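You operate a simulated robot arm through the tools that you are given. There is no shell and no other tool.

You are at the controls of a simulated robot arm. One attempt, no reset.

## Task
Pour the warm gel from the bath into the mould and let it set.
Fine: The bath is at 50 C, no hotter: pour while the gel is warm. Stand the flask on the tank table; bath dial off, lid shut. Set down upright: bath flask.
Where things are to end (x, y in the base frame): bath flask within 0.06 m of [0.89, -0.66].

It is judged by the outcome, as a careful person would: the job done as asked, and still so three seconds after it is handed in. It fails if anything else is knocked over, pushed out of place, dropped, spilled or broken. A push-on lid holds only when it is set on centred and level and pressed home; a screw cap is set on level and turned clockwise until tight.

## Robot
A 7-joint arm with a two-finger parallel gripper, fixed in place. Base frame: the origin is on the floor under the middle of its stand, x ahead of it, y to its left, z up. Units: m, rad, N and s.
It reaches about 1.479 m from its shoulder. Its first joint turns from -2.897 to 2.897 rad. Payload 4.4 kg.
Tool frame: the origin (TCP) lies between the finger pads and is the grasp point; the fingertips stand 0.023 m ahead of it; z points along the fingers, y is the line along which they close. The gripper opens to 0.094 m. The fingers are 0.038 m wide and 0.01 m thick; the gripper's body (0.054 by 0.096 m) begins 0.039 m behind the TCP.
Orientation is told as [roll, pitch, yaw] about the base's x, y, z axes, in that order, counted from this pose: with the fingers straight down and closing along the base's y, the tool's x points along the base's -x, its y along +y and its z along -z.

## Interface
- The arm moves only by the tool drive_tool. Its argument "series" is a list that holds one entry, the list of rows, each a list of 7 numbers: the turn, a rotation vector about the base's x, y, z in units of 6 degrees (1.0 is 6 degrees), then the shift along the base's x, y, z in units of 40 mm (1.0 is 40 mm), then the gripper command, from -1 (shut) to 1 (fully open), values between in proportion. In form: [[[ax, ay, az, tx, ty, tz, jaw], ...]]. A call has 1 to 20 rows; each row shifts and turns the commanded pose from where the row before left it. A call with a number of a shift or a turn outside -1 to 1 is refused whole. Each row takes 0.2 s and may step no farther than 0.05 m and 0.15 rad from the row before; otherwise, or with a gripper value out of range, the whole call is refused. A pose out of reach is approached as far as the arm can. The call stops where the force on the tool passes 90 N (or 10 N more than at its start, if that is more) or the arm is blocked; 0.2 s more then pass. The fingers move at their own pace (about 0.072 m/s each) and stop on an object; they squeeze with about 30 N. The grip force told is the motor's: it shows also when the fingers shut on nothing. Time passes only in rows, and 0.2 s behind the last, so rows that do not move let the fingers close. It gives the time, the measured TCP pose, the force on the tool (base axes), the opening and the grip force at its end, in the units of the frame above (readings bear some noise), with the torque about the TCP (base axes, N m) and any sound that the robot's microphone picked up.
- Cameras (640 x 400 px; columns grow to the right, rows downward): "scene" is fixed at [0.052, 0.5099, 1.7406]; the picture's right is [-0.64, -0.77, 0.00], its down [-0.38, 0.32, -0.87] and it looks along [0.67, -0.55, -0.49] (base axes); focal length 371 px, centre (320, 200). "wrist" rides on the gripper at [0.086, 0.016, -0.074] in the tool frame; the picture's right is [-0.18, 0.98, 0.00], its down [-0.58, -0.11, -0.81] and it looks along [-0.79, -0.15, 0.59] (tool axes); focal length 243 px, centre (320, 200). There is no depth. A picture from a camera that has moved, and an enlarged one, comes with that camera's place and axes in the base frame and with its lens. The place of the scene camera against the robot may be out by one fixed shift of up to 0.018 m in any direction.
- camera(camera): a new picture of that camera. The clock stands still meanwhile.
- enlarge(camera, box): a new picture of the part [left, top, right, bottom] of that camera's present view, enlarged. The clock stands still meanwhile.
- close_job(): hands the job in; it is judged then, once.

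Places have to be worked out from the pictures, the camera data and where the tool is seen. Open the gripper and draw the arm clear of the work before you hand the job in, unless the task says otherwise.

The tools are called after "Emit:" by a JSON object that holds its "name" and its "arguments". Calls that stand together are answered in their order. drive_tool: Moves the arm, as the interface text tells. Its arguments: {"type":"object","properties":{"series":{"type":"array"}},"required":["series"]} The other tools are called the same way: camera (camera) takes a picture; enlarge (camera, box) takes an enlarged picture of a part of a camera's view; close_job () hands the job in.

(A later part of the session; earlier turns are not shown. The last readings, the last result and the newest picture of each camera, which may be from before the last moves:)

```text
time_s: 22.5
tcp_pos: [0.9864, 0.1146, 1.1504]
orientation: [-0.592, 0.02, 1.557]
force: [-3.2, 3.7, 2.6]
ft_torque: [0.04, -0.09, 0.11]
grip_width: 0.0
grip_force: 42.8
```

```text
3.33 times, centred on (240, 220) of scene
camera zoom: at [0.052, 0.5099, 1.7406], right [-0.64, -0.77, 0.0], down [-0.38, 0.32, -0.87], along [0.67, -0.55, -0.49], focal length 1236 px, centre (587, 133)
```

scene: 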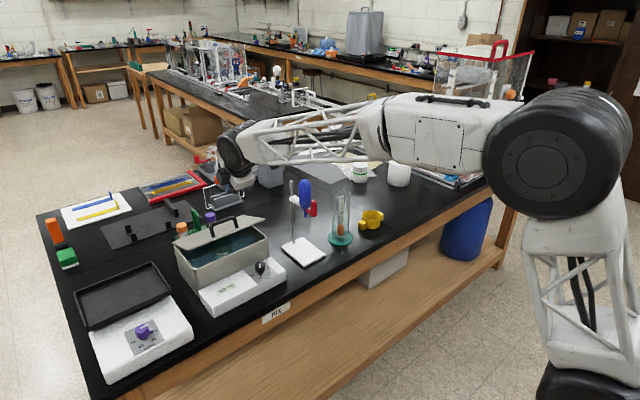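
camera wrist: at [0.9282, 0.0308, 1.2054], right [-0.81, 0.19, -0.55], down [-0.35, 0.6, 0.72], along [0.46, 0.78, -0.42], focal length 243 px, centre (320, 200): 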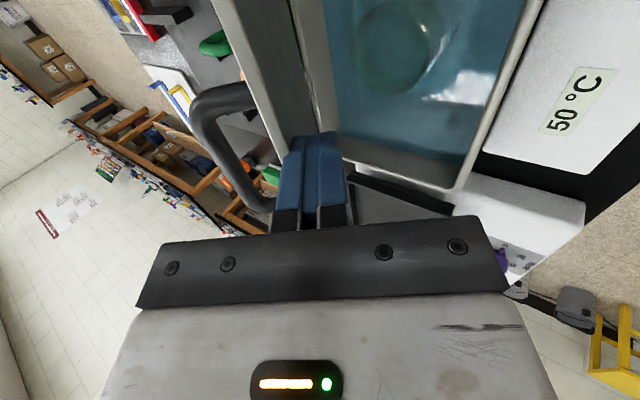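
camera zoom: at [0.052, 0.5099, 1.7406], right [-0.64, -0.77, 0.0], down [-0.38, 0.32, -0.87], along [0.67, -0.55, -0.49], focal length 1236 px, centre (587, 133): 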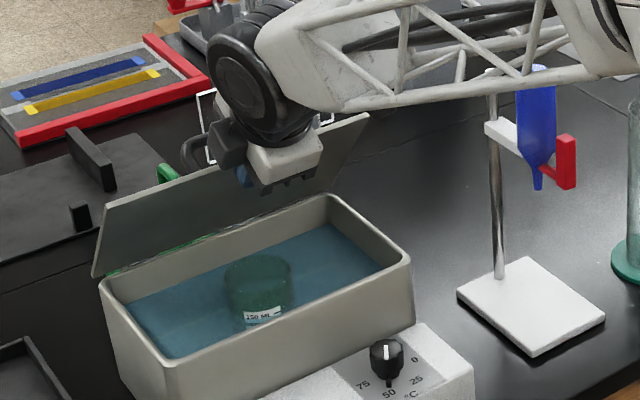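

The lid is at ~50° with little force. I continue along the arc to past vertical.

Emit:
{"name": "drive_tool", "arguments": {"series": [[[0, 0, 0, 0.2025, 0, 0.1425, -1], [0, 0, 0, 0.2025, 0, 0.1425, -1], [0, 0, 0, 0.2025, 0, 0.1425, -1], [0, 0, 0, 0.1975, 0, 0.092, -1], [0, 0, 0, 0.1975, 0, 0.092, -1], [0, 0, 0, 0.1975, 0, 0.092, -1], [0, 0, 0, 0.21, 0, 0.056, -1], [0, 0, 0, 0.21, 0, 0.056, -1], [0, 0, 0, 0.21, 0, 0.056, -1], [0, 0, 0, 0.217, 0, 0.02, -1], [0, 0, 0, 0.217, 0, 0.02, -1], [0, 0, 0, 0.217, 0, 0.02, -1]]]}}

Emit:
{"name": "camera", "arguments": {"camera": "wrist"}}

Emit:
{"name": "enlarge", "arguments": {"camera": "scene", "box": [160, 140, 320, 260]}}

```text
time_s: 24.6
tcp_pos: [1.0558, 0.1141, 1.1856]
orientation: [-0.584, 0.019, 1.554]
force: [-72.8, -4.4, 8.6]
ft_torque: [-0.09, 0.91, 0.67]
grip_width: 0.0
grip_force: 42.2
stopped in row 10: the force on the tool passed its limit at 113 N (the readings are from after the stop); the commanded pose is now the measured one
```

```text
taken
camera wrist: at [0.9983, 0.0302, 1.2395], right [-0.82, 0.19, -0.55], down [-0.35, 0.6, 0.72], along [0.46, 0.78, -0.43], focal length 243 px, centre (320, 200)
```

wrist: 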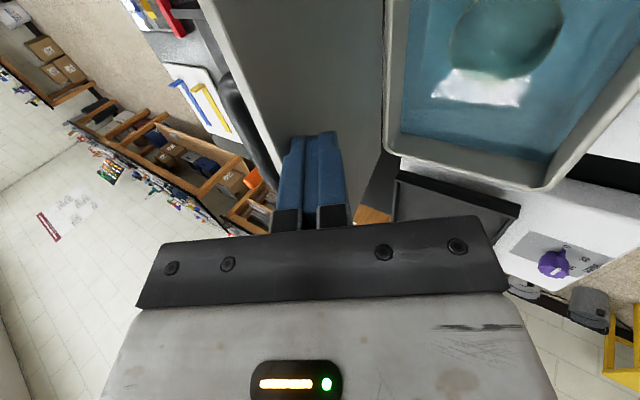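

```text
3.33 times, centred on (240, 200) of scene
camera zoom: at [0.052, 0.5099, 1.7406], right [-0.64, -0.77, 0.0], down [-0.38, 0.32, -0.87], along [0.67, -0.55, -0.49], focal length 1236 px, centre (587, 200)
```

zoom: 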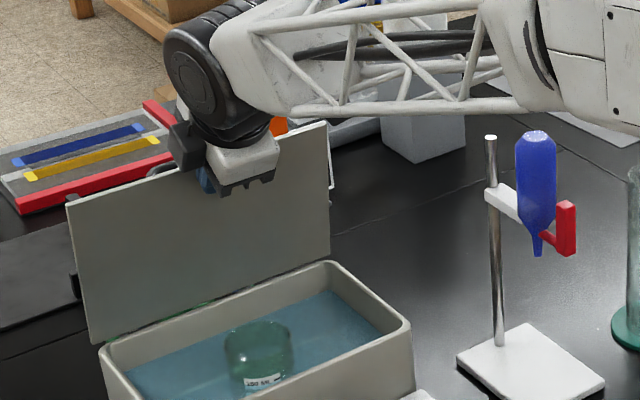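

The lid has reached its stop near vertical (force jumped). I back off and check that it stays open and that the bath has not shifted.

Emit:
{"name": "drive_tool", "arguments": {"series": [[[0, 0, 0, -0.5, 0, 0, -1], [0, 0, 0, -0.5, 0, 0.3, -1], [0, 0, 0, -0.5, 0, 0.5, -1], [0, 0, 0, -0.7, 0, 0.7, -1], [0, 0, 0, -0.7, 0, 0.7, -1], [0, 0, 0, -0.7, 0, 0.7, -1], [0, 0, 0, -0.7, 0, 0.7, -1], [0, 0, 0, -0.7, 0, 0.7, -1], [0, 0, 0, 0, 0, 0, -1]]]}}

Emit:
{"name": "camera", "arguments": {"camera": "scene"}}

Emit:
{"name": "camera", "arguments": {"camera": "wrist"}}

Emit:
{"name": "enlarge", "arguments": {"camera": "scene", "box": [160, 200, 320, 320]}}

```text
time_s: 26.6
tcp_pos: [0.8582, 0.1139, 1.3582]
orientation: [-0.586, 0.019, 1.558]
force: [0.3, -0.4, 0.8]
ft_torque: [0.01, 0.03, -0.01]
grip_width: 0.0
grip_force: 42.2
```

```text
taken
```

scene: 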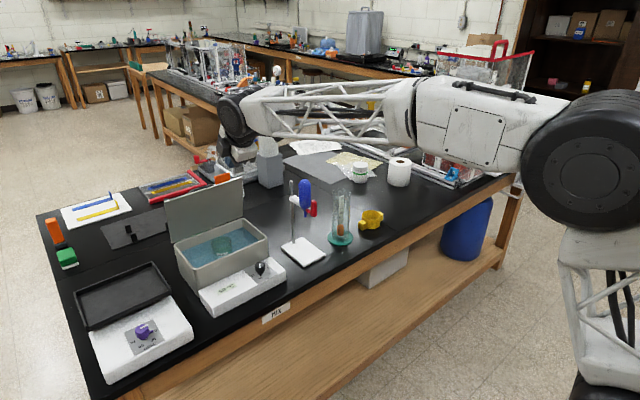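

```text
taken
camera wrist: at [0.8002, 0.0311, 1.4134], right [-0.82, 0.19, -0.55], down [-0.35, 0.6, 0.72], along [0.46, 0.78, -0.43], focal length 243 px, centre (320, 200)
```

wrist: 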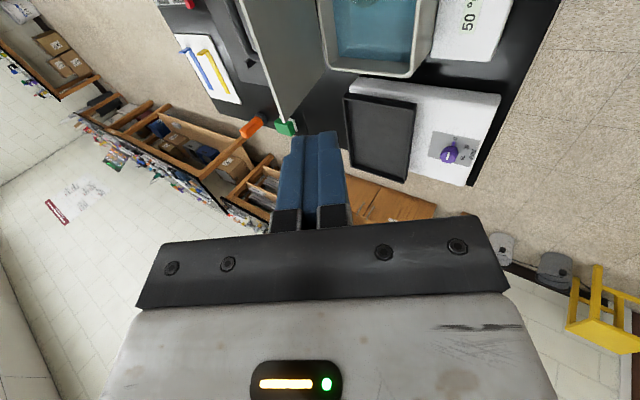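

```text
3.33 times, centred on (240, 260) of scene
camera zoom: at [0.052, 0.5099, 1.7406], right [-0.64, -0.77, 0.0], down [-0.38, 0.32, -0.87], along [0.67, -0.55, -0.49], focal length 1236 px, centre (587, 0)
```

zoom: 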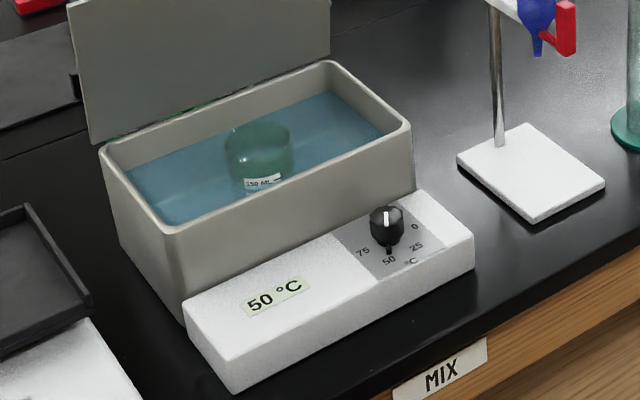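

The lid stays upright and the bath has not moved. The flask is a wide greenish vessel standing in the water; I move to the side with the camera looking at it from above to measure it.

Emit:
{"name": "drive_tool", "arguments": {"series": [[[0, 0.93, 0, 0.675, -0.746, -0.346, 0], [0, 0.93, 0, 0.675, -0.746, -0.346, 0], [0, 0.93, 0, 0.675, -0.746, -0.346, 0], [0, 0.93, 0, 0.675, -0.746, -0.346, 0], [0, 0.93, 0, 0.675, -0.746, -0.346, 0], [0, 0.93, 0, 0.675, -0.746, -0.346, 0], [0, 0, 0, 0, 0, 0, 0]]]}}

Emit:
{"name": "camera", "arguments": {"camera": "wrist"}}

Emit:
{"name": "camera", "arguments": {"camera": "scene"}}

```text
time_s: 28.2
tcp_pos: [1.0192, -0.0687, 1.2728]
orientation: [-0.001, 0.025, 1.568]
force: [0.1, 0.0, -0.3]
ft_torque: [-0.03, 0.0, 0.01]
grip_width: 0.047
grip_force: 0.1
```

```text
taken
camera wrist: at [1.0014, -0.1524, 1.3495], right [-0.98, 0.19, -0.01], down [0.11, 0.6, 0.79], along [0.15, 0.78, -0.61], focal length 243 px, centre (320, 200)
```

wrist: 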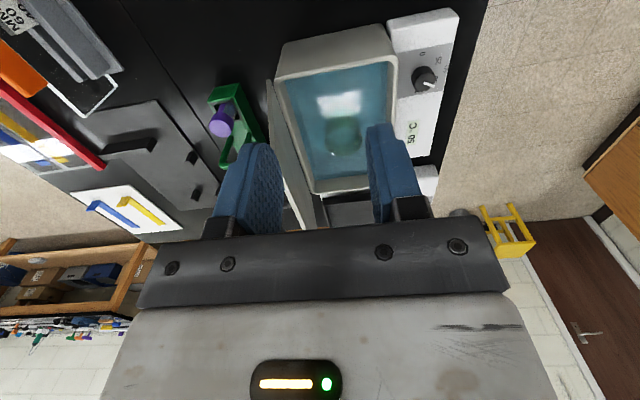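

```text
taken
```

scene: 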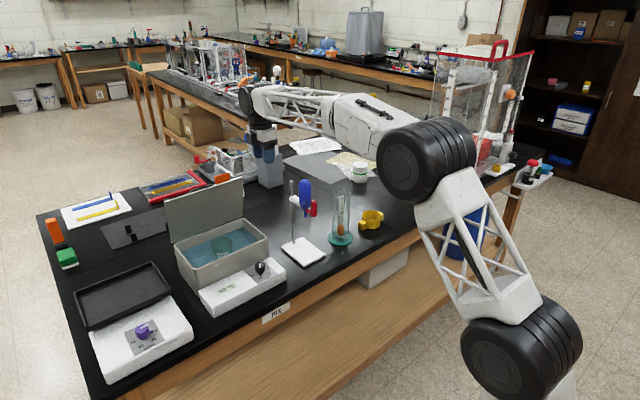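

Emit:
{"name": "enlarge", "arguments": {"camera": "wrist", "box": [250, 20, 442, 140]}}

Emit:
{"name": "enlarge", "arguments": {"camera": "wrist", "box": [290, 80, 402, 200]}}

Emit:
{"name": "enlarge", "arguments": {"camera": "scene", "box": [180, 210, 276, 282]}}

```text
3.33 times, centred on (346, 80) of wrist
camera zoom: at [1.0014, -0.1524, 1.3495], right [-0.98, 0.19, -0.01], down [0.11, 0.6, 0.79], along [0.15, 0.78, -0.61], focal length 809 px, centre (233, 600)
```

zoom: 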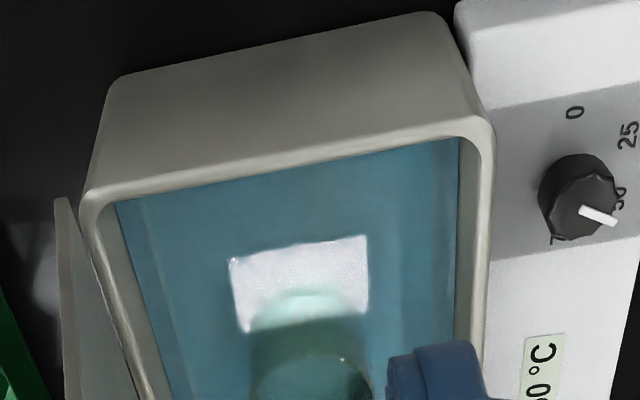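

```text
3.33 times, centred on (346, 140) of wrist
camera zoom: at [1.0014, -0.1524, 1.3495], right [-0.98, 0.19, -0.01], down [0.11, 0.6, 0.79], along [0.15, 0.78, -0.61], focal length 809 px, centre (233, 400)
```

zoom: 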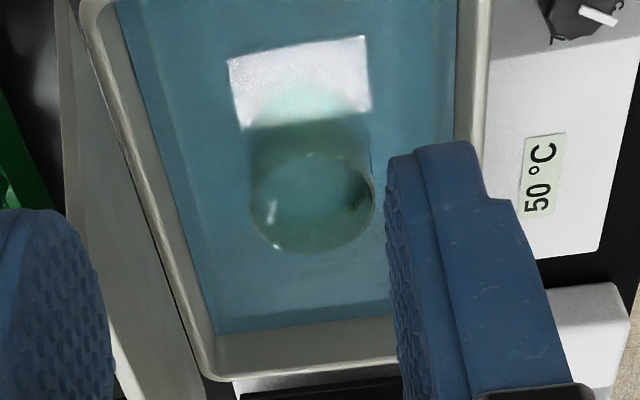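

```text
5.56 times, centred on (228, 246) of scene
camera zoom: at [0.052, 0.5099, 1.7406], right [-0.64, -0.77, 0.0], down [-0.38, 0.32, -0.87], along [0.67, -0.55, -0.49], focal length 2059 px, centre (831, -56)
```

zoom: 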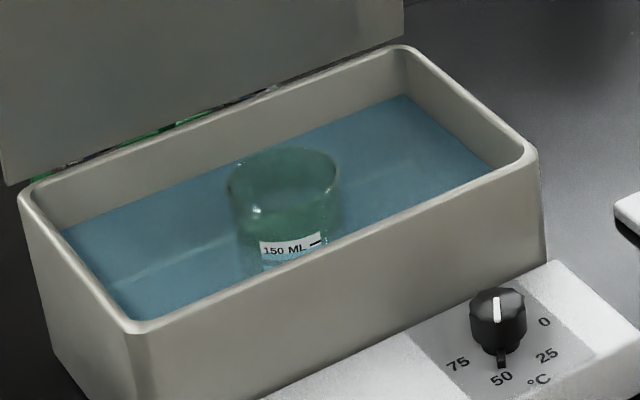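

The vessel is an open-topped cylinder (~67 mm across, "150 ML" mark) centred near [1.013, 0.12], rim about z 1.0–1.01. Since pouring will need the hand to tilt a lot, I do a dry run first without the flask: go over the yellow mould, turning yaw to 180°, to check the reach.

Emit:
{"name": "drive_tool", "arguments": {"series": [[[0, 0, 1, -0.165, -0.668, 0.1, 1], [0, 0, 1, -0.165, -0.668, 0.1, 1], [0, 0, 1, -0.165, -0.668, 0.1, 1], [0, 0, 1, -0.165, -0.668, 0, 1], [0, 0, 1, -0.165, -0.668, 0, 1], [0, 0, 1, -0.165, -0.668, 0, 1], [0, 0, 1, -0.165, -0.668, 0, 1], [0, 0, 1, -0.165, -0.668, 0, 1], [0, 0, 1, -0.165, -0.668, 0, 1], [0, 0, 1, -0.165, -0.668, 0, 1], [0, 0, 1, -0.165, -0.668, 0, 1], [0, 0, 1, -0.165, -0.668, 0, 1], [0, 0, 1, -0.165, -0.668, 0, 1], [0, 0, 1, -0.165, -0.668, 0, 1], [0, 0, 1, -0.165, -0.668, 0, 1], [0, 0, 0, 0, 0, 0, 1]]]}}

Emit:
{"name": "camera", "arguments": {"camera": "wrist"}}

Emit:
{"name": "camera", "arguments": {"camera": "scene"}}

```text
time_s: 31.6
tcp_pos: [0.9575, -0.3351, 1.2873]
orientation: [0.011, 0.027, 2.67]
force: [-0.1, 0.5, 0.0]
ft_torque: [0.0, -0.01, -0.01]
grip_width: 0.0941
grip_force: 0.0
out of reach, approached as far as the arm can: row 11, 12, 13, 14, 15
```

```text
taken
camera wrist: at [1.0242, -0.3874, 1.3636], right [-0.61, -0.79, 0.0], down [-0.48, 0.38, 0.79], along [-0.63, 0.48, -0.61], focal length 243 px, centre (320, 200)
```

wrist: 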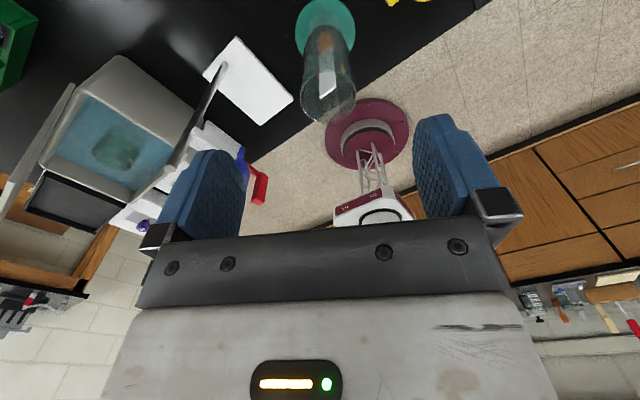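

```text
taken
```

scene: 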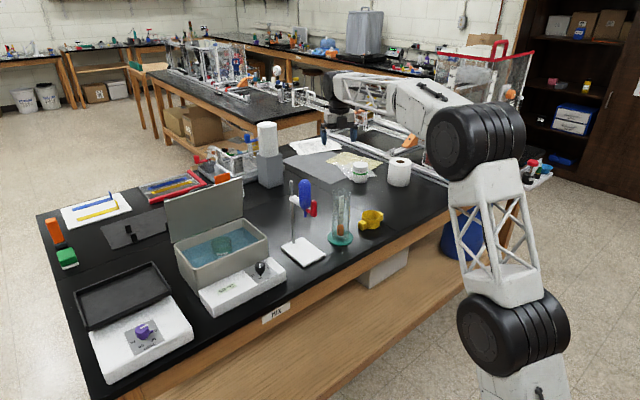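

The wrist turn is limited to about 150° here, so I will use a yaw near 140° (hand pointing forward-right when tilted, camera on top). I move to view the yellow cup closely first.

Emit:
{"name": "drive_tool", "arguments": {"series": [[[0, 0, -0.37, 0.177, -0.896, 0, 1], [0, 0, -0.37, 0.177, -0.896, 0, 1], [0, 0, -0.37, 0.177, -0.896, 0, 1], [0, 0, -0.37, 0.177, -0.896, 0, 1], [0, 0, -0.37, 0.177, -0.896, 0, 1], [0, 0, -0.37, 0.177, -0.896, 0, 1], [0, 0, 0, 0, 0, 0, 1]]]}}

Emit:
{"name": "camera", "arguments": {"camera": "wrist"}}

Emit:
{"name": "enlarge", "arguments": {"camera": "wrist", "box": [224, 0, 416, 120]}}

```text
time_s: 33.2
tcp_pos: [0.996, -0.5494, 1.2849]
orientation: [0.011, 0.025, 2.437]
force: [0.2, 0.7, 0.4]
ft_torque: [0.0, -0.03, 0.0]
grip_width: 0.0941
grip_force: 0.0
```

```text
taken
camera wrist: at [1.0489, -0.6158, 1.3628], right [-0.78, -0.63, 0.0], down [-0.38, 0.48, 0.79], along [-0.5, 0.61, -0.61], focal length 243 px, centre (320, 200)
```

wrist: 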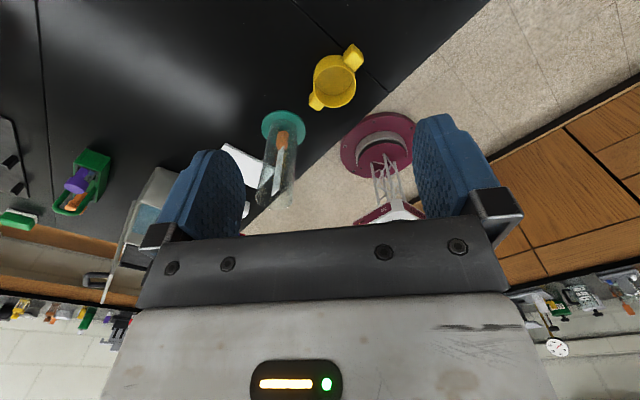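

```text
3.33 times, centred on (320, 60) of wrist
camera zoom: at [1.0489, -0.6158, 1.3628], right [-0.78, -0.63, 0.0], down [-0.38, 0.48, 0.79], along [-0.5, 0.61, -0.61], focal length 809 px, centre (320, 667)
```

zoom: 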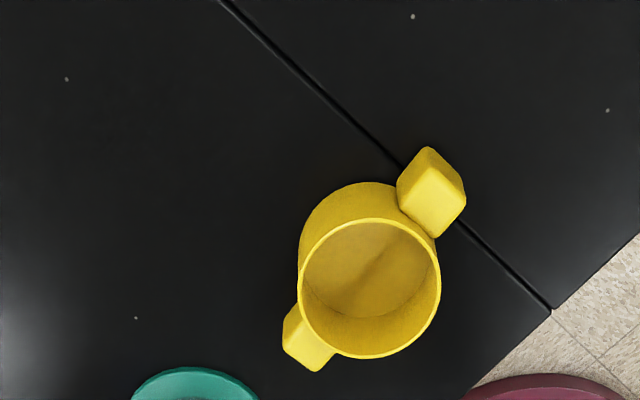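

The cup's rim centre is at about [0.889, -0.4665], z 0.940 (table ≈ 0.89). Now the dry run: I lower over the cup to z 1.10 and tilt the empty hand about the closing axis.

Emit:
{"name": "drive_tool", "arguments": {"series": [[[0, 0, 0, -0.42, 0.315, -0.925, 1], [0, 0, 0, -0.42, 0.315, -0.925, 1], [0, 0, 0, -0.42, 0.315, -0.925, 1], [0, 0, 0, -0.42, 0.315, -0.925, 1], [0, 0, 0, -0.42, 0.315, -0.925, 1], [-0.648, -0.7615, 0, 0, 0, 0, 1], [-0.648, -0.7615, 0, 0, 0, 0, 1], [-0.648, -0.7615, 0, 0, 0, 0, 1], [-0.648, -0.7615, 0, 0, 0, 0, 1], [-0.648, -0.7615, 0, 0, 0, 0, 1], [-0.648, -0.7615, 0, 0, 0, 0, 1], [-0.648, -0.7615, 0, 0, 0, 0, 1], [-0.648, -0.7615, 0, 0, 0, 0, 1]]]}}

Emit:
{"name": "camera", "arguments": {"camera": "scene"}}

```text
time_s: 36.0
tcp_pos: [0.9139, -0.4881, 1.1039]
orientation: [0.012, 0.865, 2.438]
force: [0.5, 0.2, 0.6]
ft_torque: [-0.02, 0.0, 0.02]
grip_width: 0.0939
grip_force: 0.1
```

```text
taken
```

scene: 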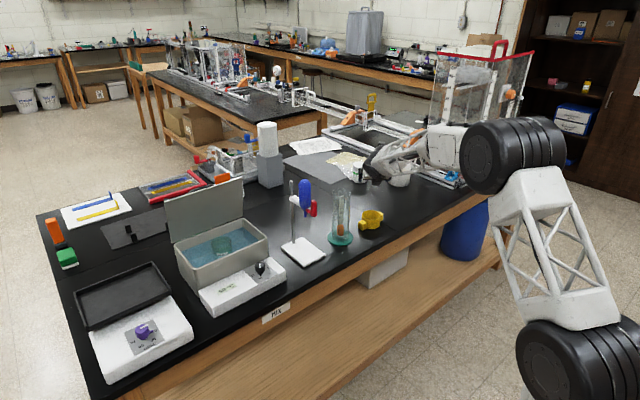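

Tilting works so far (49°). I continue the dry tilt to about 108°.

Emit:
{"name": "drive_tool", "arguments": {"series": [[[-0.648, -0.7615, 0, 0, 0, 0, 1], [-0.648, -0.7615, 0, 0, 0, 0, 1], [-0.648, -0.7615, 0, 0, 0, 0, 1], [-0.648, -0.7615, 0, 0, 0, 0, 1], [-0.648, -0.7615, 0, 0, 0, 0, 1], [-0.648, -0.7615, 0, 0, 0, 0, 1], [-0.648, -0.7615, 0, 0, 0, 0, 1], [-0.648, -0.7615, 0, 0, 0, 0, 1], [-0.648, -0.7615, 0, 0, 0, 0, 1], [-0.648, -0.7615, 0, 0, 0, 0, 1], [0, 0, 0, 0, 0, 0, 1]]]}}

Emit:
{"name": "camera", "arguments": {"camera": "scene"}}

Emit:
{"name": "camera", "arguments": {"camera": "wrist"}}

Emit:
{"name": "enlarge", "arguments": {"camera": "scene", "box": [300, 130, 460, 230]}}

```text
time_s: 38.4
tcp_pos: [0.9142, -0.4871, 1.1035]
orientation: [-3.134, 1.229, -0.709]
force: [0.3, -0.3, 0.4]
ft_torque: [-0.01, 0.0, 0.0]
grip_width: 0.094
grip_force: 0.0
```

```text
taken
```

scene: 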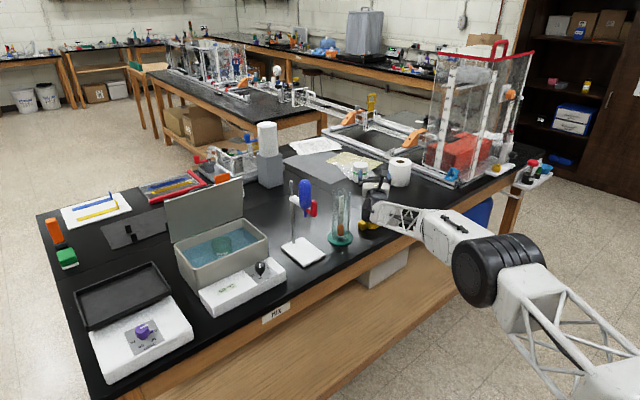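

```text
taken
camera wrist: at [0.8272, -0.434, 1.1601], right [-0.6, -0.78, -0.18], down [-0.35, 0.45, -0.82], along [0.72, -0.43, -0.55], focal length 243 px, centre (320, 200)
```

wrist: 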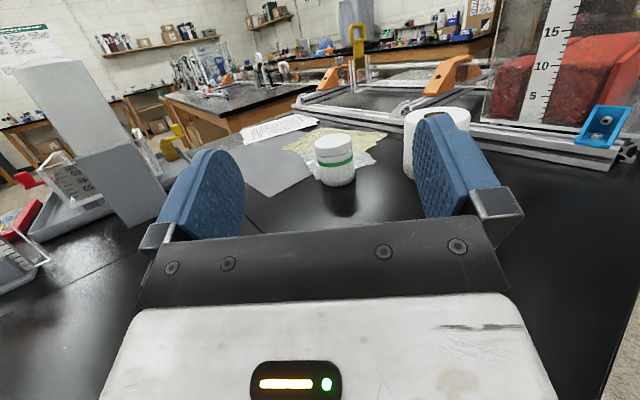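

```text
4.00 times, centred on (380, 180) of scene
camera zoom: at [0.052, 0.5099, 1.7406], right [-0.64, -0.77, 0.0], down [-0.38, 0.32, -0.87], along [0.67, -0.55, -0.49], focal length 1483 px, centre (80, 280)
```

zoom: 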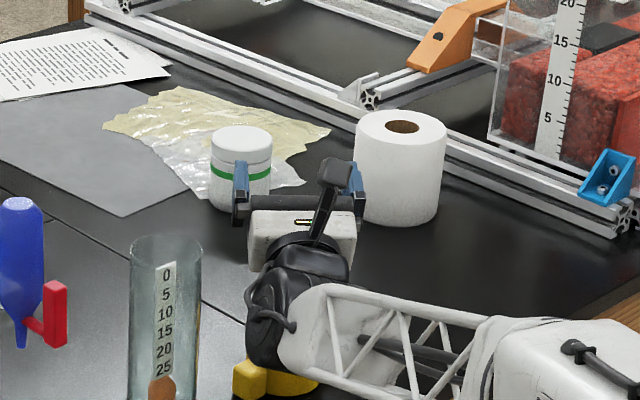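

The tilt to ~108° works with no reach trouble and the camera on top. I test lowering to pouring height (z≈1.03) to check the wrist clears the bench and cup.

Emit:
{"name": "drive_tool", "arguments": {"series": [[[0, 0, 0, 0, 0, -0.45, 1], [0, 0, 0, 0, 0, -0.45, 1], [0, 0, 0, 0, 0, -0.45, 1], [0, 0, 0, 0, 0, -0.45, 1], [0, 0, 0, 0, 0, 0, 1]]]}}

Emit:
{"name": "enlarge", "arguments": {"camera": "scene", "box": [300, 150, 460, 250]}}

Emit:
{"name": "camera", "arguments": {"camera": "scene"}}

```text
time_s: 39.6
tcp_pos: [0.9142, -0.4884, 1.0306]
orientation: [-3.135, 1.229, -0.708]
force: [-0.7, 0.4, 0.0]
ft_torque: [0.0, -0.01, 0.02]
grip_width: 0.0938
grip_force: 0.1
```

```text
4.00 times, centred on (380, 200) of scene
camera zoom: at [0.052, 0.5099, 1.7406], right [-0.64, -0.77, 0.0], down [-0.38, 0.32, -0.87], along [0.67, -0.55, -0.49], focal length 1483 px, centre (80, 200)
```

zoom: 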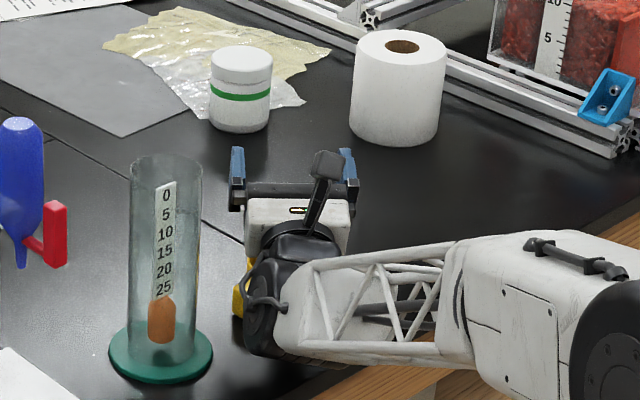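

```text
taken
```

scene: 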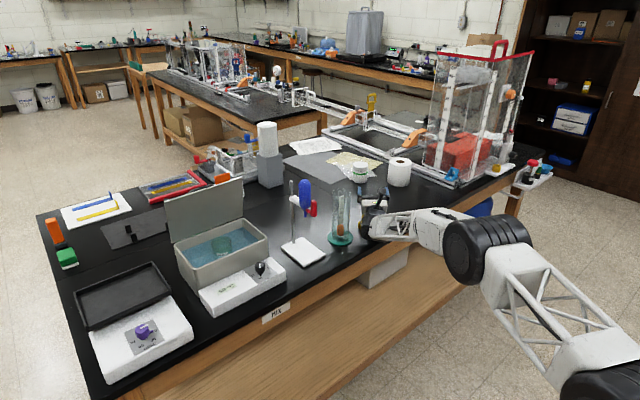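

The pour pose is clear of everything. I reverse the dry run: raise, and tilt back upright.

Emit:
{"name": "drive_tool", "arguments": {"series": [[[0, 0, 0, 0, 0, 0.9, 1], [0, 0, 0, 0, 0, 0.9, 1], [0.648, 0.7615, 0, 0, 0, 0, 1], [0.648, 0.7615, 0, 0, 0, 0, 1], [0.648, 0.7615, 0, 0, 0, 0, 1], [0.648, 0.7615, 0, 0, 0, 0, 1], [0.648, 0.7615, 0, 0, 0, 0, 1], [0.648, 0.7615, 0, 0, 0, 0, 1], [0.648, 0.7615, 0, 0, 0, 0, 1], [0.648, 0.7615, 0, 0, 0, 0, 1], [0.648, 0.7615, 0, 0, 0, 0, 1], [0.648, 0.7615, 0, 0, 0, 0, 1], [0.648, 0.7615, 0, 0, 0, 0, 1], [0.648, 0.7615, 0, 0, 0, 0, 1], [0.648, 0.7615, 0, 0, 0, 0, 1], [0.648, 0.7615, 0, 0, 0, 0, 1], [0.648, 0.7615, 0, 0, 0, 0, 1], [0.648, 0.7615, 0, 0, 0, 0, 1], [0.648, 0.7615, 0, 0, 0, 0, 1], [0.648, 0.7615, 0, 0, 0, 0, 1]]]}}

```text
time_s: 43.8
tcp_pos: [0.9147, -0.4869, 1.102]
orientation: [0.009, 0.025, 2.437]
force: [0.0, 0.3, 0.1]
ft_torque: [0.02, -0.01, -0.01]
grip_width: 0.094
grip_force: 0.1
```

The dry run is smooth both ways. I raise over the cylinder and stand and go back above the flask with the jaws open, closing axis along x.

Emit:
{"name": "drive_tool", "arguments": {"series": [[[0.22, 0.126, 0, 0, 0, 0.95, 1], [0, 0, 0, 0, 0, 0.95, 1], [0, 0, 0, 0, 0, 0.95, 1], [0, 0, 0, 0, 0, 0.95, 1], [0, 0, 0, 0, 0, 0.95, 1], [0, 0, -0.55, 0.155, 0.9875, 0, 1], [0, 0, -0.55, 0.155, 0.9875, 0, 1], [0, 0, -0.55, 0.155, 0.9875, 0, 1], [0, 0, -0.55, 0.155, 0.9875, 0, 1], [0, 0, -0.55, 0.155, 0.9875, 0, 1], [0, 0, -0.55, 0.155, 0.9875, 0, 1], [0, 0, -0.55, 0.155, 0.9875, 0, 1], [0, 0, -0.55, 0.155, 0.9875, 0, 1], [0, 0, -0.55, 0.155, 0.9875, 0, 1], [0, 0, -0.55, 0.155, 0.9875, 0, 1], [0, 0, -0.55, 0.155, 0.9875, 0, 1], [0, 0, -0.55, 0.155, 0.9875, 0, 1], [0, 0, -0.55, 0.155, 0.9875, 0, 1], [0, 0, -0.55, 0.155, 0.9875, 0, 1], [0, 0, -0.55, 0.155, 0.9875, 0, 1]]]}}

Emit:
{"name": "camera", "arguments": {"camera": "wrist"}}

Emit:
{"name": "enlarge", "arguments": {"camera": "scene", "box": [160, 150, 320, 250]}}

```text
time_s: 48.0
tcp_pos: [1.0059, 0.105, 1.294]
orientation: [0.0, 0.002, 1.571]
force: [0.4, 0.0, 0.6]
ft_torque: [-0.01, 0.0, 0.02]
grip_width: 0.0944
grip_force: 0.0
```

```text
taken
camera wrist: at [0.9881, 0.0193, 1.3693], right [-0.98, 0.18, 0.0], down [0.11, 0.58, 0.81], along [0.15, 0.79, -0.59], focal length 243 px, centre (320, 200)
```

wrist: 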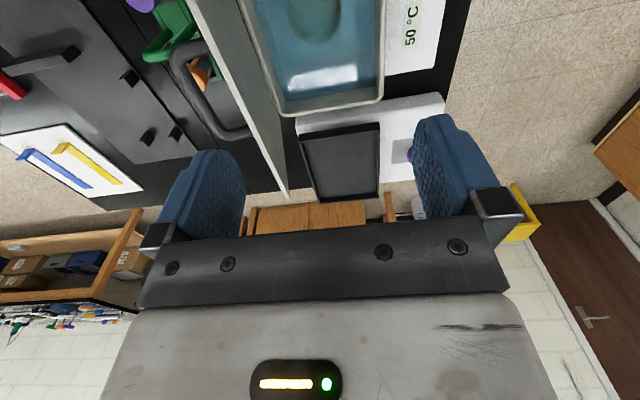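

```text
4.00 times, centred on (240, 200) of scene
camera zoom: at [0.052, 0.5099, 1.7406], right [-0.64, -0.77, 0.0], down [-0.38, 0.32, -0.87], along [0.67, -0.55, -0.49], focal length 1483 px, centre (640, 200)
```

zoom: 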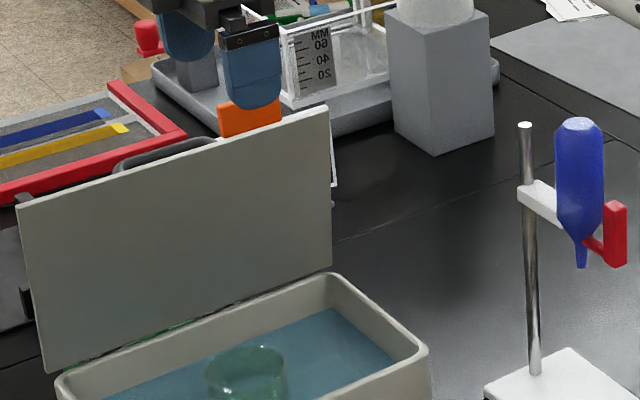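

Orientation is clean. I enlarge the view of the flask here to pin down its rim height before descending.

Emit:
{"name": "enlarge", "arguments": {"camera": "wrist", "box": [240, 0, 400, 100]}}

Emit:
{"name": "enlarge", "arguments": {"camera": "scene", "box": [180, 215, 276, 275]}}

```text
4.00 times, centred on (320, 50) of wrist
camera zoom: at [0.9881, 0.0193, 1.3693], right [-0.98, 0.18, 0.0], down [0.11, 0.58, 0.81], along [0.15, 0.79, -0.59], focal length 970 px, centre (320, 800)
```

zoom: 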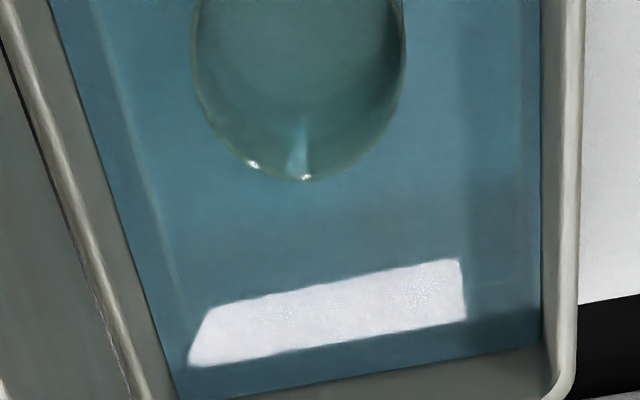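

```text
6.67 times, centred on (228, 245) of scene
camera zoom: at [0.052, 0.5099, 1.7406], right [-0.64, -0.77, 0.0], down [-0.38, 0.32, -0.87], along [0.67, -0.55, -0.49], focal length 2471 px, centre (933, -100)
```

zoom: 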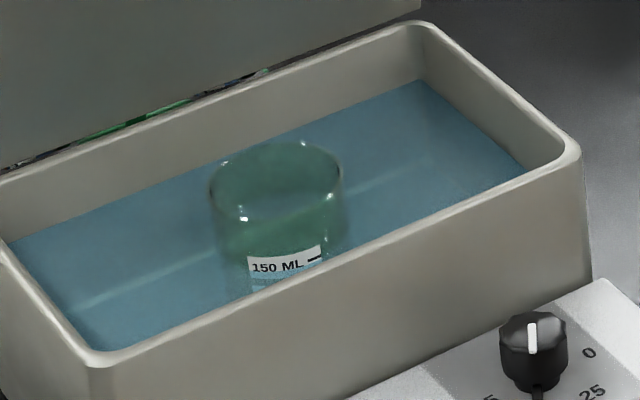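

Flask rim: centre about [1.013, 0.119], z ≈ 1.01. I align over it and descend halfway, then check.

Emit:
{"name": "drive_tool", "arguments": {"series": [[[0, 0, 0, 0.18, 0.35, 0, 1], [0, 0, 0, 0, 0, -0.93, 1], [0, 0, 0, 0, 0, -0.93, 1], [0, 0, 0, 0, 0, -0.93, 1], [0, 0, 0, 0, 0, -0.93, 1], [0, 0, 0, 0, 0, 0, 1]]]}}

Emit:
{"name": "camera", "arguments": {"camera": "wrist"}}

Emit:
{"name": "enlarge", "arguments": {"camera": "scene", "box": [160, 160, 320, 260]}}

```text
time_s: 49.1
tcp_pos: [1.0137, 0.1178, 1.1893]
orientation: [-0.031, -0.002, 1.572]
force: [-4.7, -0.9, 11.0]
ft_torque: [-0.12, -0.61, -0.08]
grip_width: 0.0924
grip_force: 0.1
stopped in row 5: the force on the tool passed its limit at 121 N (the readings are from after the stop); the commanded pose is now the measured one
```

```text
taken
camera wrist: at [0.9944, 0.031, 1.2625], right [-0.98, 0.18, -0.03], down [0.08, 0.58, 0.81], along [0.16, 0.79, -0.58], focal length 243 px, centre (320, 200)
```

wrist: 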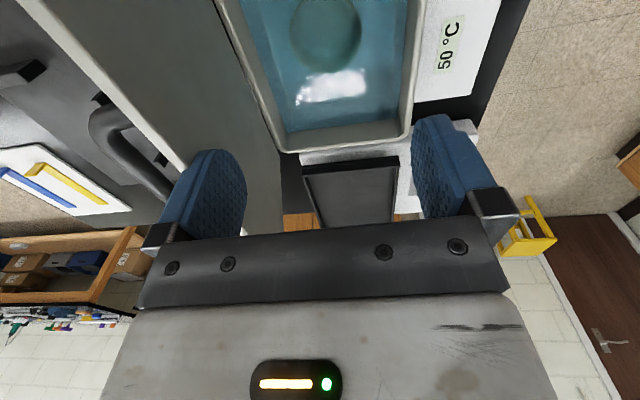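

```text
4.00 times, centred on (240, 210) of scene
camera zoom: at [0.052, 0.5099, 1.7406], right [-0.64, -0.77, 0.0], down [-0.38, 0.32, -0.87], along [0.67, -0.55, -0.49], focal length 1483 px, centre (640, 160)
```

zoom: 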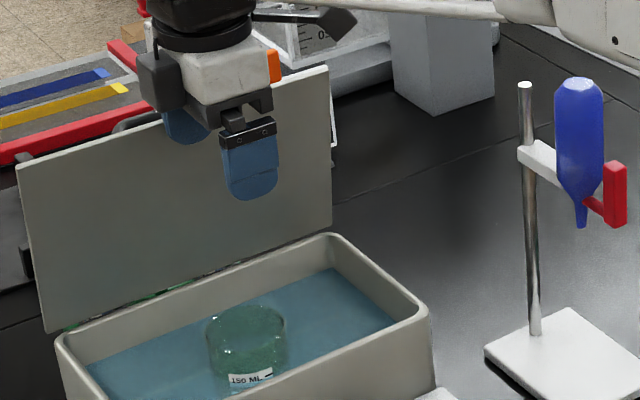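

The far finger touched the top edge of the open lid (it leans in to x≈1.072). I raise, straighten the tool and turn it to yaw ≈ 30°, so the hand is narrower towards the lid.

Emit:
{"name": "drive_tool", "arguments": {"series": [[[0, 0.15, 0, -0.1, 0, 0.9, 1], [0, 0.146, 0, -0.1, 0, 0.9, 1], [0, 0, -1, 0, 0, 0, 1], [0, 0, -1, 0, 0, 0, 1], [0, 0, -1, 0, 0, 0, 1], [0, 0, -1, 0, 0, 0, 1], [0, 0, -1, 0, 0, 0, 1], [0, 0, -1, 0, 0, 0, 1], [0, 0, -1, 0, 0, 0, 1], [0, 0, -1, 0, 0, 0, 1], [0, 0, -1, 0, 0, 0, 1], [0, 0, -1, 0, 0, 0, 1], [0, 0, 0, 0, 0, 0, 1]]]}}

Emit:
{"name": "camera", "arguments": {"camera": "wrist"}}

Emit:
{"name": "enlarge", "arguments": {"camera": "scene", "box": [160, 160, 320, 260]}}

```text
time_s: 51.9
tcp_pos: [1.0052, 0.1183, 1.2573]
orientation: [0.003, -0.002, 0.526]
force: [0.7, -0.7, 0.4]
ft_torque: [-0.02, 0.01, -0.02]
grip_width: 0.0939
grip_force: 0.1
```

```text
taken
camera wrist: at [0.9217, 0.0885, 1.3328], right [-0.33, 0.94, 0.0], down [0.56, 0.19, 0.81], along [0.76, 0.27, -0.59], focal length 243 px, centre (320, 200)
```

wrist: 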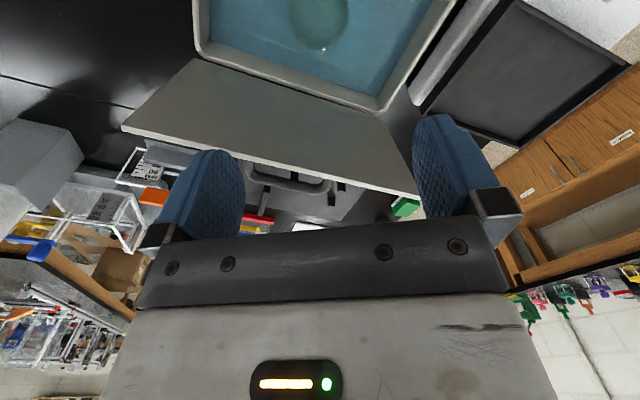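

```text
4.00 times, centred on (240, 210) of scene
camera zoom: at [0.052, 0.5099, 1.7406], right [-0.64, -0.77, 0.0], down [-0.38, 0.32, -0.87], along [0.67, -0.55, -0.49], focal length 1483 px, centre (640, 160)
```

zoom: 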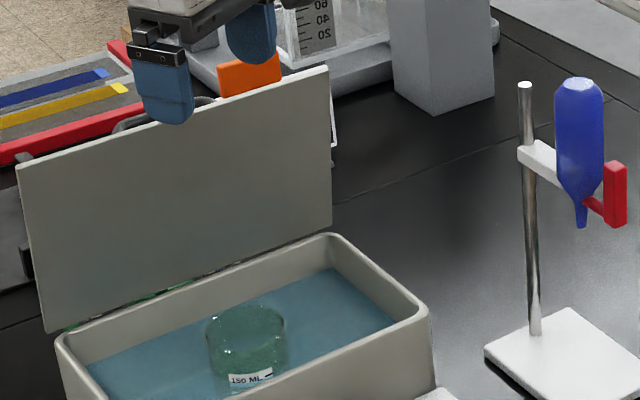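

The lid is fine, top edge at x≈1.073. I descend at x≈1.009 with the hand turned, first partway.

Emit:
{"name": "drive_tool", "arguments": {"series": [[[0, 0, 0, 0.08, 0.02, -0.6, 1], [0, 0, 0, 0, 0, -0.6, 1], [0, 0, 0, 0, 0, -0.6, 1], [0, 0, 0, 0, 0, -0.6, 1], [0, 0, 0, 0, 0, -0.6, 1], [0, 0, 0, 0, 0, -0.6, 1]]]}}

Emit:
{"name": "camera", "arguments": {"camera": "wrist"}}

Emit:
{"name": "enlarge", "arguments": {"camera": "scene", "box": [160, 170, 320, 270]}}

```text
time_s: 53.3
tcp_pos: [1.0094, 0.1184, 1.1139]
orientation: [0.002, -0.003, 0.525]
force: [0.6, -0.5, 1.0]
ft_torque: [-0.01, 0.02, 0.0]
grip_width: 0.094
grip_force: 0.0
```

```text
taken
camera wrist: at [0.9252, 0.0902, 1.1894], right [-0.33, 0.94, 0.0], down [0.56, 0.2, 0.81], along [0.76, 0.27, -0.59], focal length 243 px, centre (320, 200)
```

wrist: 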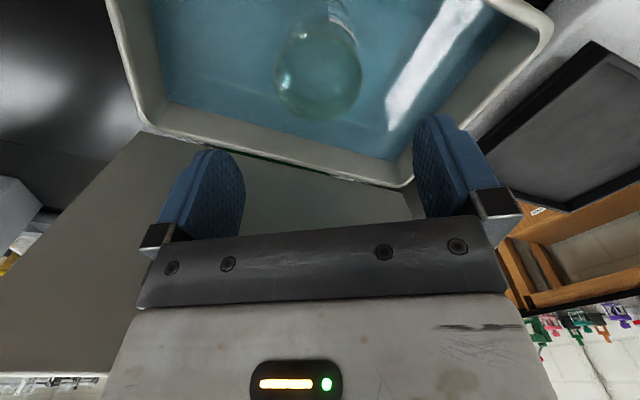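

```text
4.00 times, centred on (240, 220) of scene
camera zoom: at [0.052, 0.5099, 1.7406], right [-0.64, -0.77, 0.0], down [-0.38, 0.32, -0.87], along [0.67, -0.55, -0.49], focal length 1483 px, centre (640, 120)
```

zoom: 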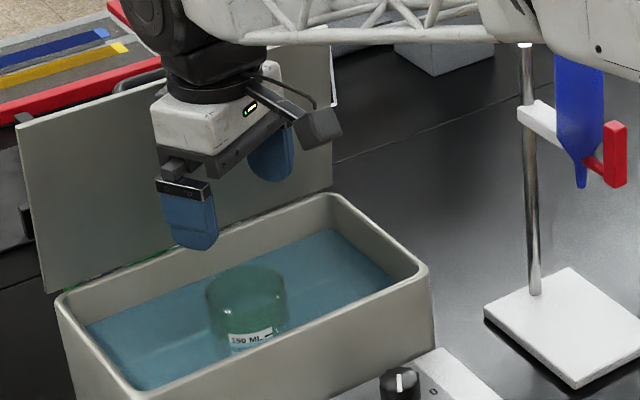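

The flask sits centred between the fingers. I descend the remaining ~0.115 m to put the pads just below its rim.

Emit:
{"name": "drive_tool", "arguments": {"series": [[[0, 0, 0, 0.03, 0.03, -0.6, 1], [0, 0, 0, 0, 0, -0.6, 1], [0, 0, 0, 0, 0, -0.6, 1], [0, 0, 0, 0, 0, -0.6, 1], [0, 0, 0, 0, 0, -0.45, 1], [0, 0, 0, 0, 0, 0, 1]]]}}

Emit:
{"name": "camera", "arguments": {"camera": "wrist"}}

Emit:
{"name": "enlarge", "arguments": {"camera": "scene", "box": [160, 170, 320, 270]}}

```text
time_s: 54.7
tcp_pos: [1.0145, 0.1195, 0.9995]
orientation: [0.002, -0.002, 0.526]
force: [-0.1, -0.1, -0.3]
ft_torque: [-0.02, 0.01, 0.0]
grip_width: 0.0937
grip_force: 0.0
```

```text
taken
camera wrist: at [0.9282, 0.0904, 1.0743], right [-0.33, 0.94, 0.0], down [0.56, 0.2, 0.81], along [0.76, 0.27, -0.59], focal length 243 px, centre (320, 200)
```

wrist: 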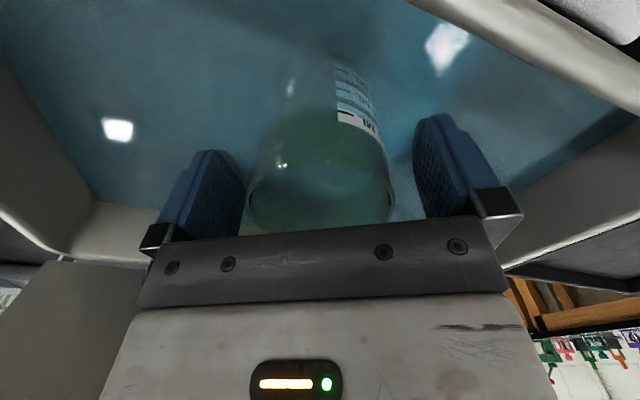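

```text
4.00 times, centred on (240, 220) of scene
camera zoom: at [0.052, 0.5099, 1.7406], right [-0.64, -0.77, 0.0], down [-0.38, 0.32, -0.87], along [0.67, -0.55, -0.49], focal length 1483 px, centre (640, 120)
```

zoom: 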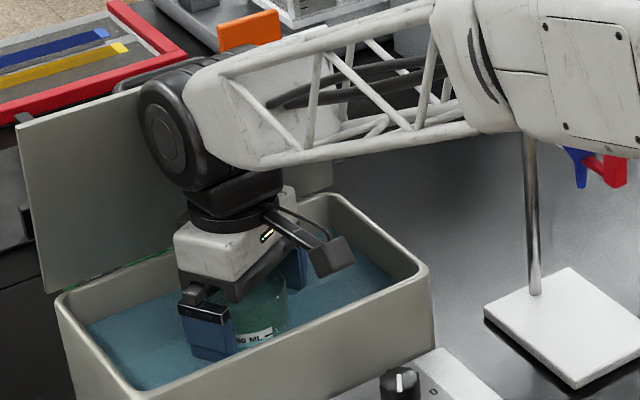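

The flask stands between the pads, a few mm off-centre. I nudge 4 mm and close on it.

Emit:
{"name": "drive_tool", "arguments": {"series": [[[0, 0, 0, 0.03, -0.1, 0, 1], [0, 0, 0, 0, 0, 0, -1], [0, 0, 0, 0, 0, 0, -1], [0, 0, 0, 0, 0, 0, -1], [0, 0, 0, 0, 0, 0, -1]]]}}

Emit:
{"name": "camera", "arguments": {"camera": "wrist"}}

```text
time_s: 55.9
tcp_pos: [1.0132, 0.1155, 1.0006]
orientation: [0.002, 0.0, 0.524]
force: [-0.1, 0.3, 0.4]
ft_torque: [-0.01, -0.04, 0.0]
grip_width: 0.057
grip_force: 29.9
```

```text
taken
camera wrist: at [0.9289, 0.0865, 1.0751], right [-0.33, 0.94, 0.0], down [0.56, 0.2, 0.81], along [0.76, 0.27, -0.59], focal length 243 px, centre (320, 200)
```

wrist: 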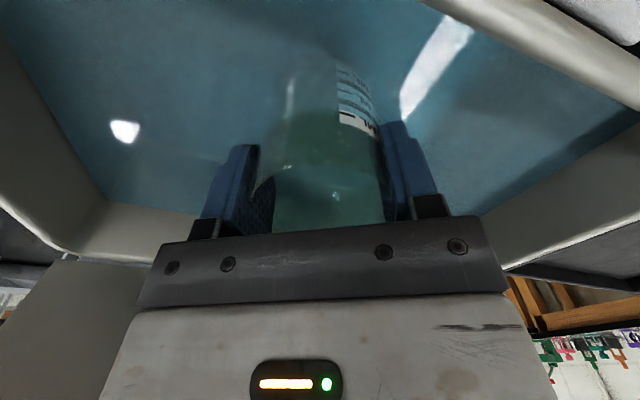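

The jaws stopped at 57 mm with 30 N. I check how the flask sits in the grip from the scene camera before lifting.

Emit:
{"name": "enlarge", "arguments": {"camera": "scene", "box": [190, 210, 270, 260]}}

Emit:
{"name": "enlarge", "arguments": {"camera": "wrist", "box": [200, 60, 440, 240]}}

```text
8.00 times, centred on (230, 235) of scene
camera zoom: at [0.052, 0.5099, 1.7406], right [-0.64, -0.77, 0.0], down [-0.38, 0.32, -0.87], along [0.67, -0.55, -0.49], focal length 2965 px, centre (1040, -80)
```

zoom: 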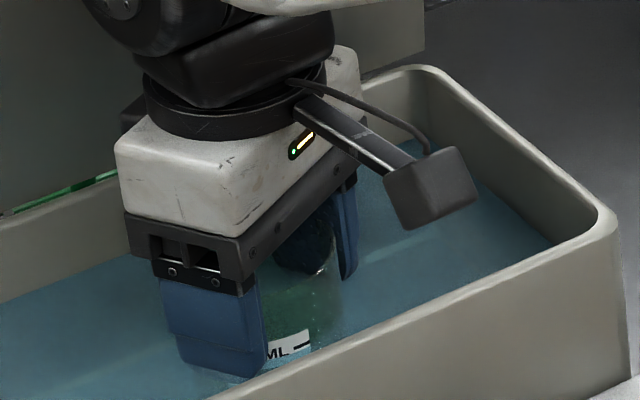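

```text
2.22 times, centred on (320, 150) of wrist
camera zoom: at [0.9289, 0.0865, 1.0751], right [-0.33, 0.94, 0.0], down [0.56, 0.2, 0.81], along [0.76, 0.27, -0.59], focal length 539 px, centre (320, 311)
```

zoom: 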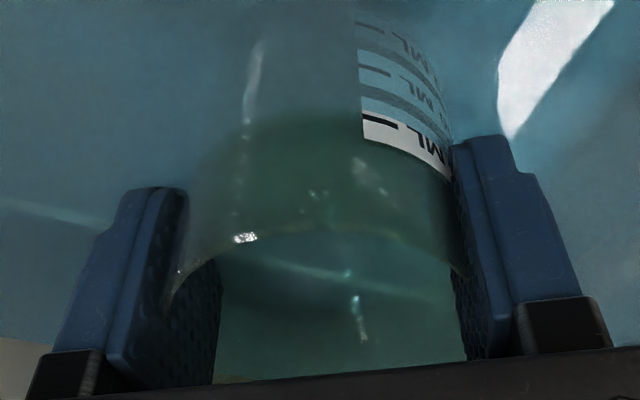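

Both pads are outside the glass, tangent to it, as the geometry predicts. I lift gently and check the flask comes along.

Emit:
{"name": "drive_tool", "arguments": {"series": [[[0, 0, 0, 0, 0, 0.3, -1], [0, 0, 0, -0.05, 0, 0.6, -1], [0, 0, 0, -0.05, 0, 0.8, -1], [0, 0, 0, -0.05, 0, 0.8, -1], [0, 0, 0, -0.05, 0, 0.8, -1], [0, 0, 0, -0.05, 0, 0.8, -1], [0, 0, 0, -0.05, 0, 0.6, -1]]]}}

Emit:
{"name": "enlarge", "arguments": {"camera": "scene", "box": [160, 150, 320, 250]}}

Emit:
{"name": "camera", "arguments": {"camera": "wrist"}}

```text
time_s: 57.5
tcp_pos: [1.0004, 0.116, 1.1884]
orientation: [0.002, -0.001, 0.526]
force: [-0.4, 0.4, -0.1]
ft_torque: [-0.03, 0.0, -0.01]
grip_width: 0.0
grip_force: 30.0
```

```text
4.00 times, centred on (240, 200) of scene
camera zoom: at [0.052, 0.5099, 1.7406], right [-0.64, -0.77, 0.0], down [-0.38, 0.32, -0.87], along [0.67, -0.55, -0.49], focal length 1483 px, centre (640, 200)
```

zoom: 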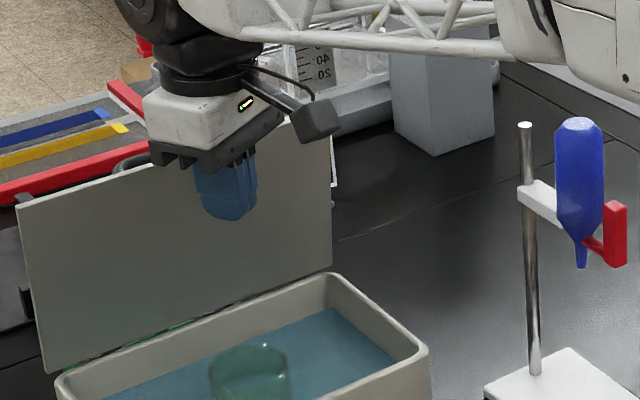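

```text
taken
camera wrist: at [0.9164, 0.0878, 1.2626], right [-0.33, 0.94, 0.0], down [0.56, 0.2, 0.81], along [0.76, 0.27, -0.59], focal length 243 px, centre (320, 200)
```

wrist: 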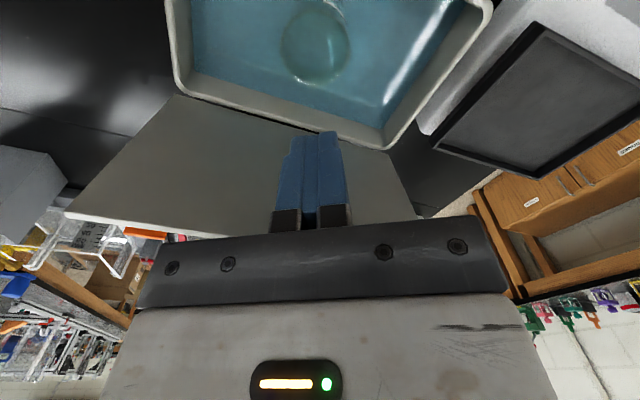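

The fingers slipped off the glass; the flask is still upright in the bath. I look closely at its shape before gripping again.

Emit:
{"name": "enlarge", "arguments": {"camera": "scene", "box": [190, 220, 270, 270]}}

Emit:
{"name": "enlarge", "arguments": {"camera": "wrist", "box": [240, 0, 400, 100]}}

```text
8.00 times, centred on (230, 245) of scene
camera zoom: at [0.052, 0.5099, 1.7406], right [-0.64, -0.77, 0.0], down [-0.38, 0.32, -0.87], along [0.67, -0.55, -0.49], focal length 2965 px, centre (1040, -160)
```

zoom: 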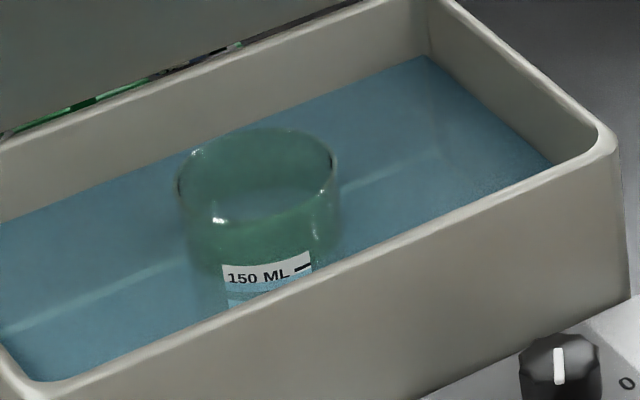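

```text
4.00 times, centred on (320, 50) of wrist
camera zoom: at [0.9164, 0.0878, 1.2626], right [-0.33, 0.94, 0.0], down [0.56, 0.2, 0.81], along [0.76, 0.27, -0.59], focal length 970 px, centre (320, 800)
```

zoom: 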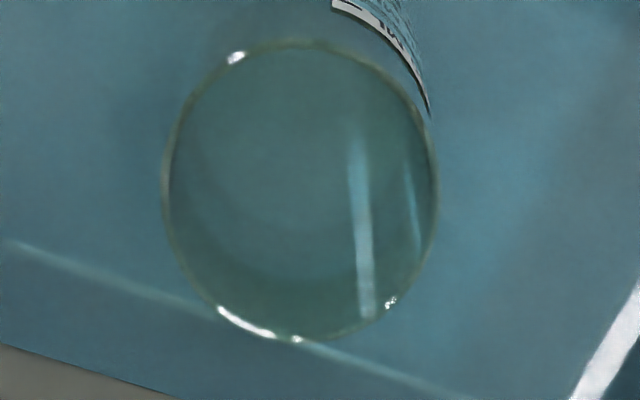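

The flask stands at about [1.012, 0.117]; my first grip was too near the rim. I open, descend about 2 cm deeper this time and check the overlap before closing.

Emit:
{"name": "drive_tool", "arguments": {"series": [[[0, 0, 0, 0.15, 0.02, 0, 1], [0, 0, 0, 0.15, 0.02, 0, 1], [0, 0, 0, 0, 0, -0.5, 1], [0, 0, 0, 0, 0, -0.8, 1], [0, 0, 0, 0, 0, -0.8, 1], [0, 0, 0, 0, 0, -0.8, 1], [0, 0, 0, 0, 0, -0.8, 1], [0, 0, 0, 0, 0, -0.8, 1], [0, 0, 0, 0, 0, -0.6, 1], [0, 0, 0, 0, 0, 0, 1]]]}}

Emit:
{"name": "camera", "arguments": {"camera": "wrist"}}

Emit:
{"name": "enlarge", "arguments": {"camera": "scene", "box": [190, 210, 270, 260]}}

```text
time_s: 59.7
tcp_pos: [1.0134, 0.1165, 0.9831]
orientation: [0.0, -0.002, 0.525]
force: [0.4, 0.8, 0.9]
ft_torque: [0.0, 0.02, -0.02]
grip_width: 0.094
grip_force: 0.1
```

```text
taken
camera wrist: at [0.929, 0.088, 1.0583], right [-0.33, 0.94, 0.0], down [0.56, 0.2, 0.81], along [0.76, 0.27, -0.59], focal length 243 px, centre (320, 200)
```

wrist: 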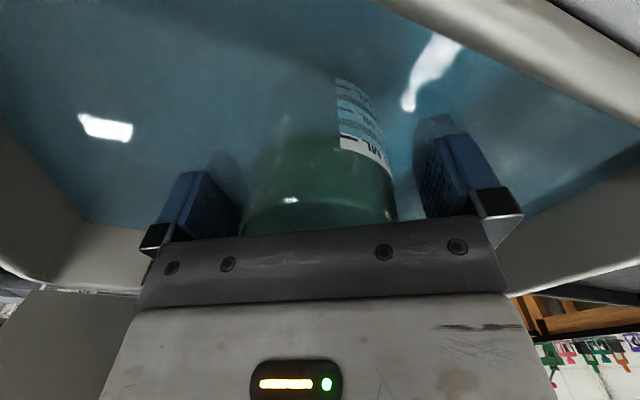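

```text
8.00 times, centred on (230, 235) of scene
camera zoom: at [0.052, 0.5099, 1.7406], right [-0.64, -0.77, 0.0], down [-0.38, 0.32, -0.87], along [0.67, -0.55, -0.49], focal length 2965 px, centre (1040, -80)
```

zoom: 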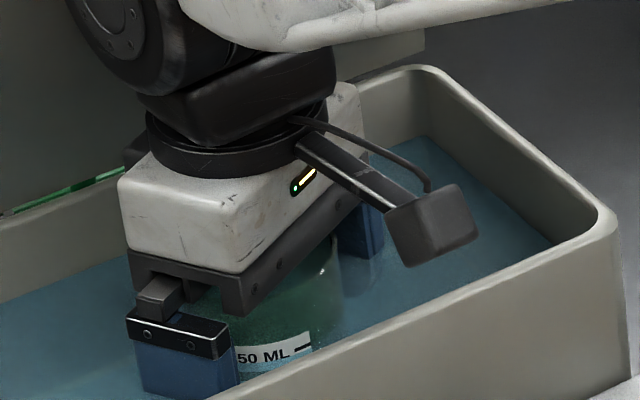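

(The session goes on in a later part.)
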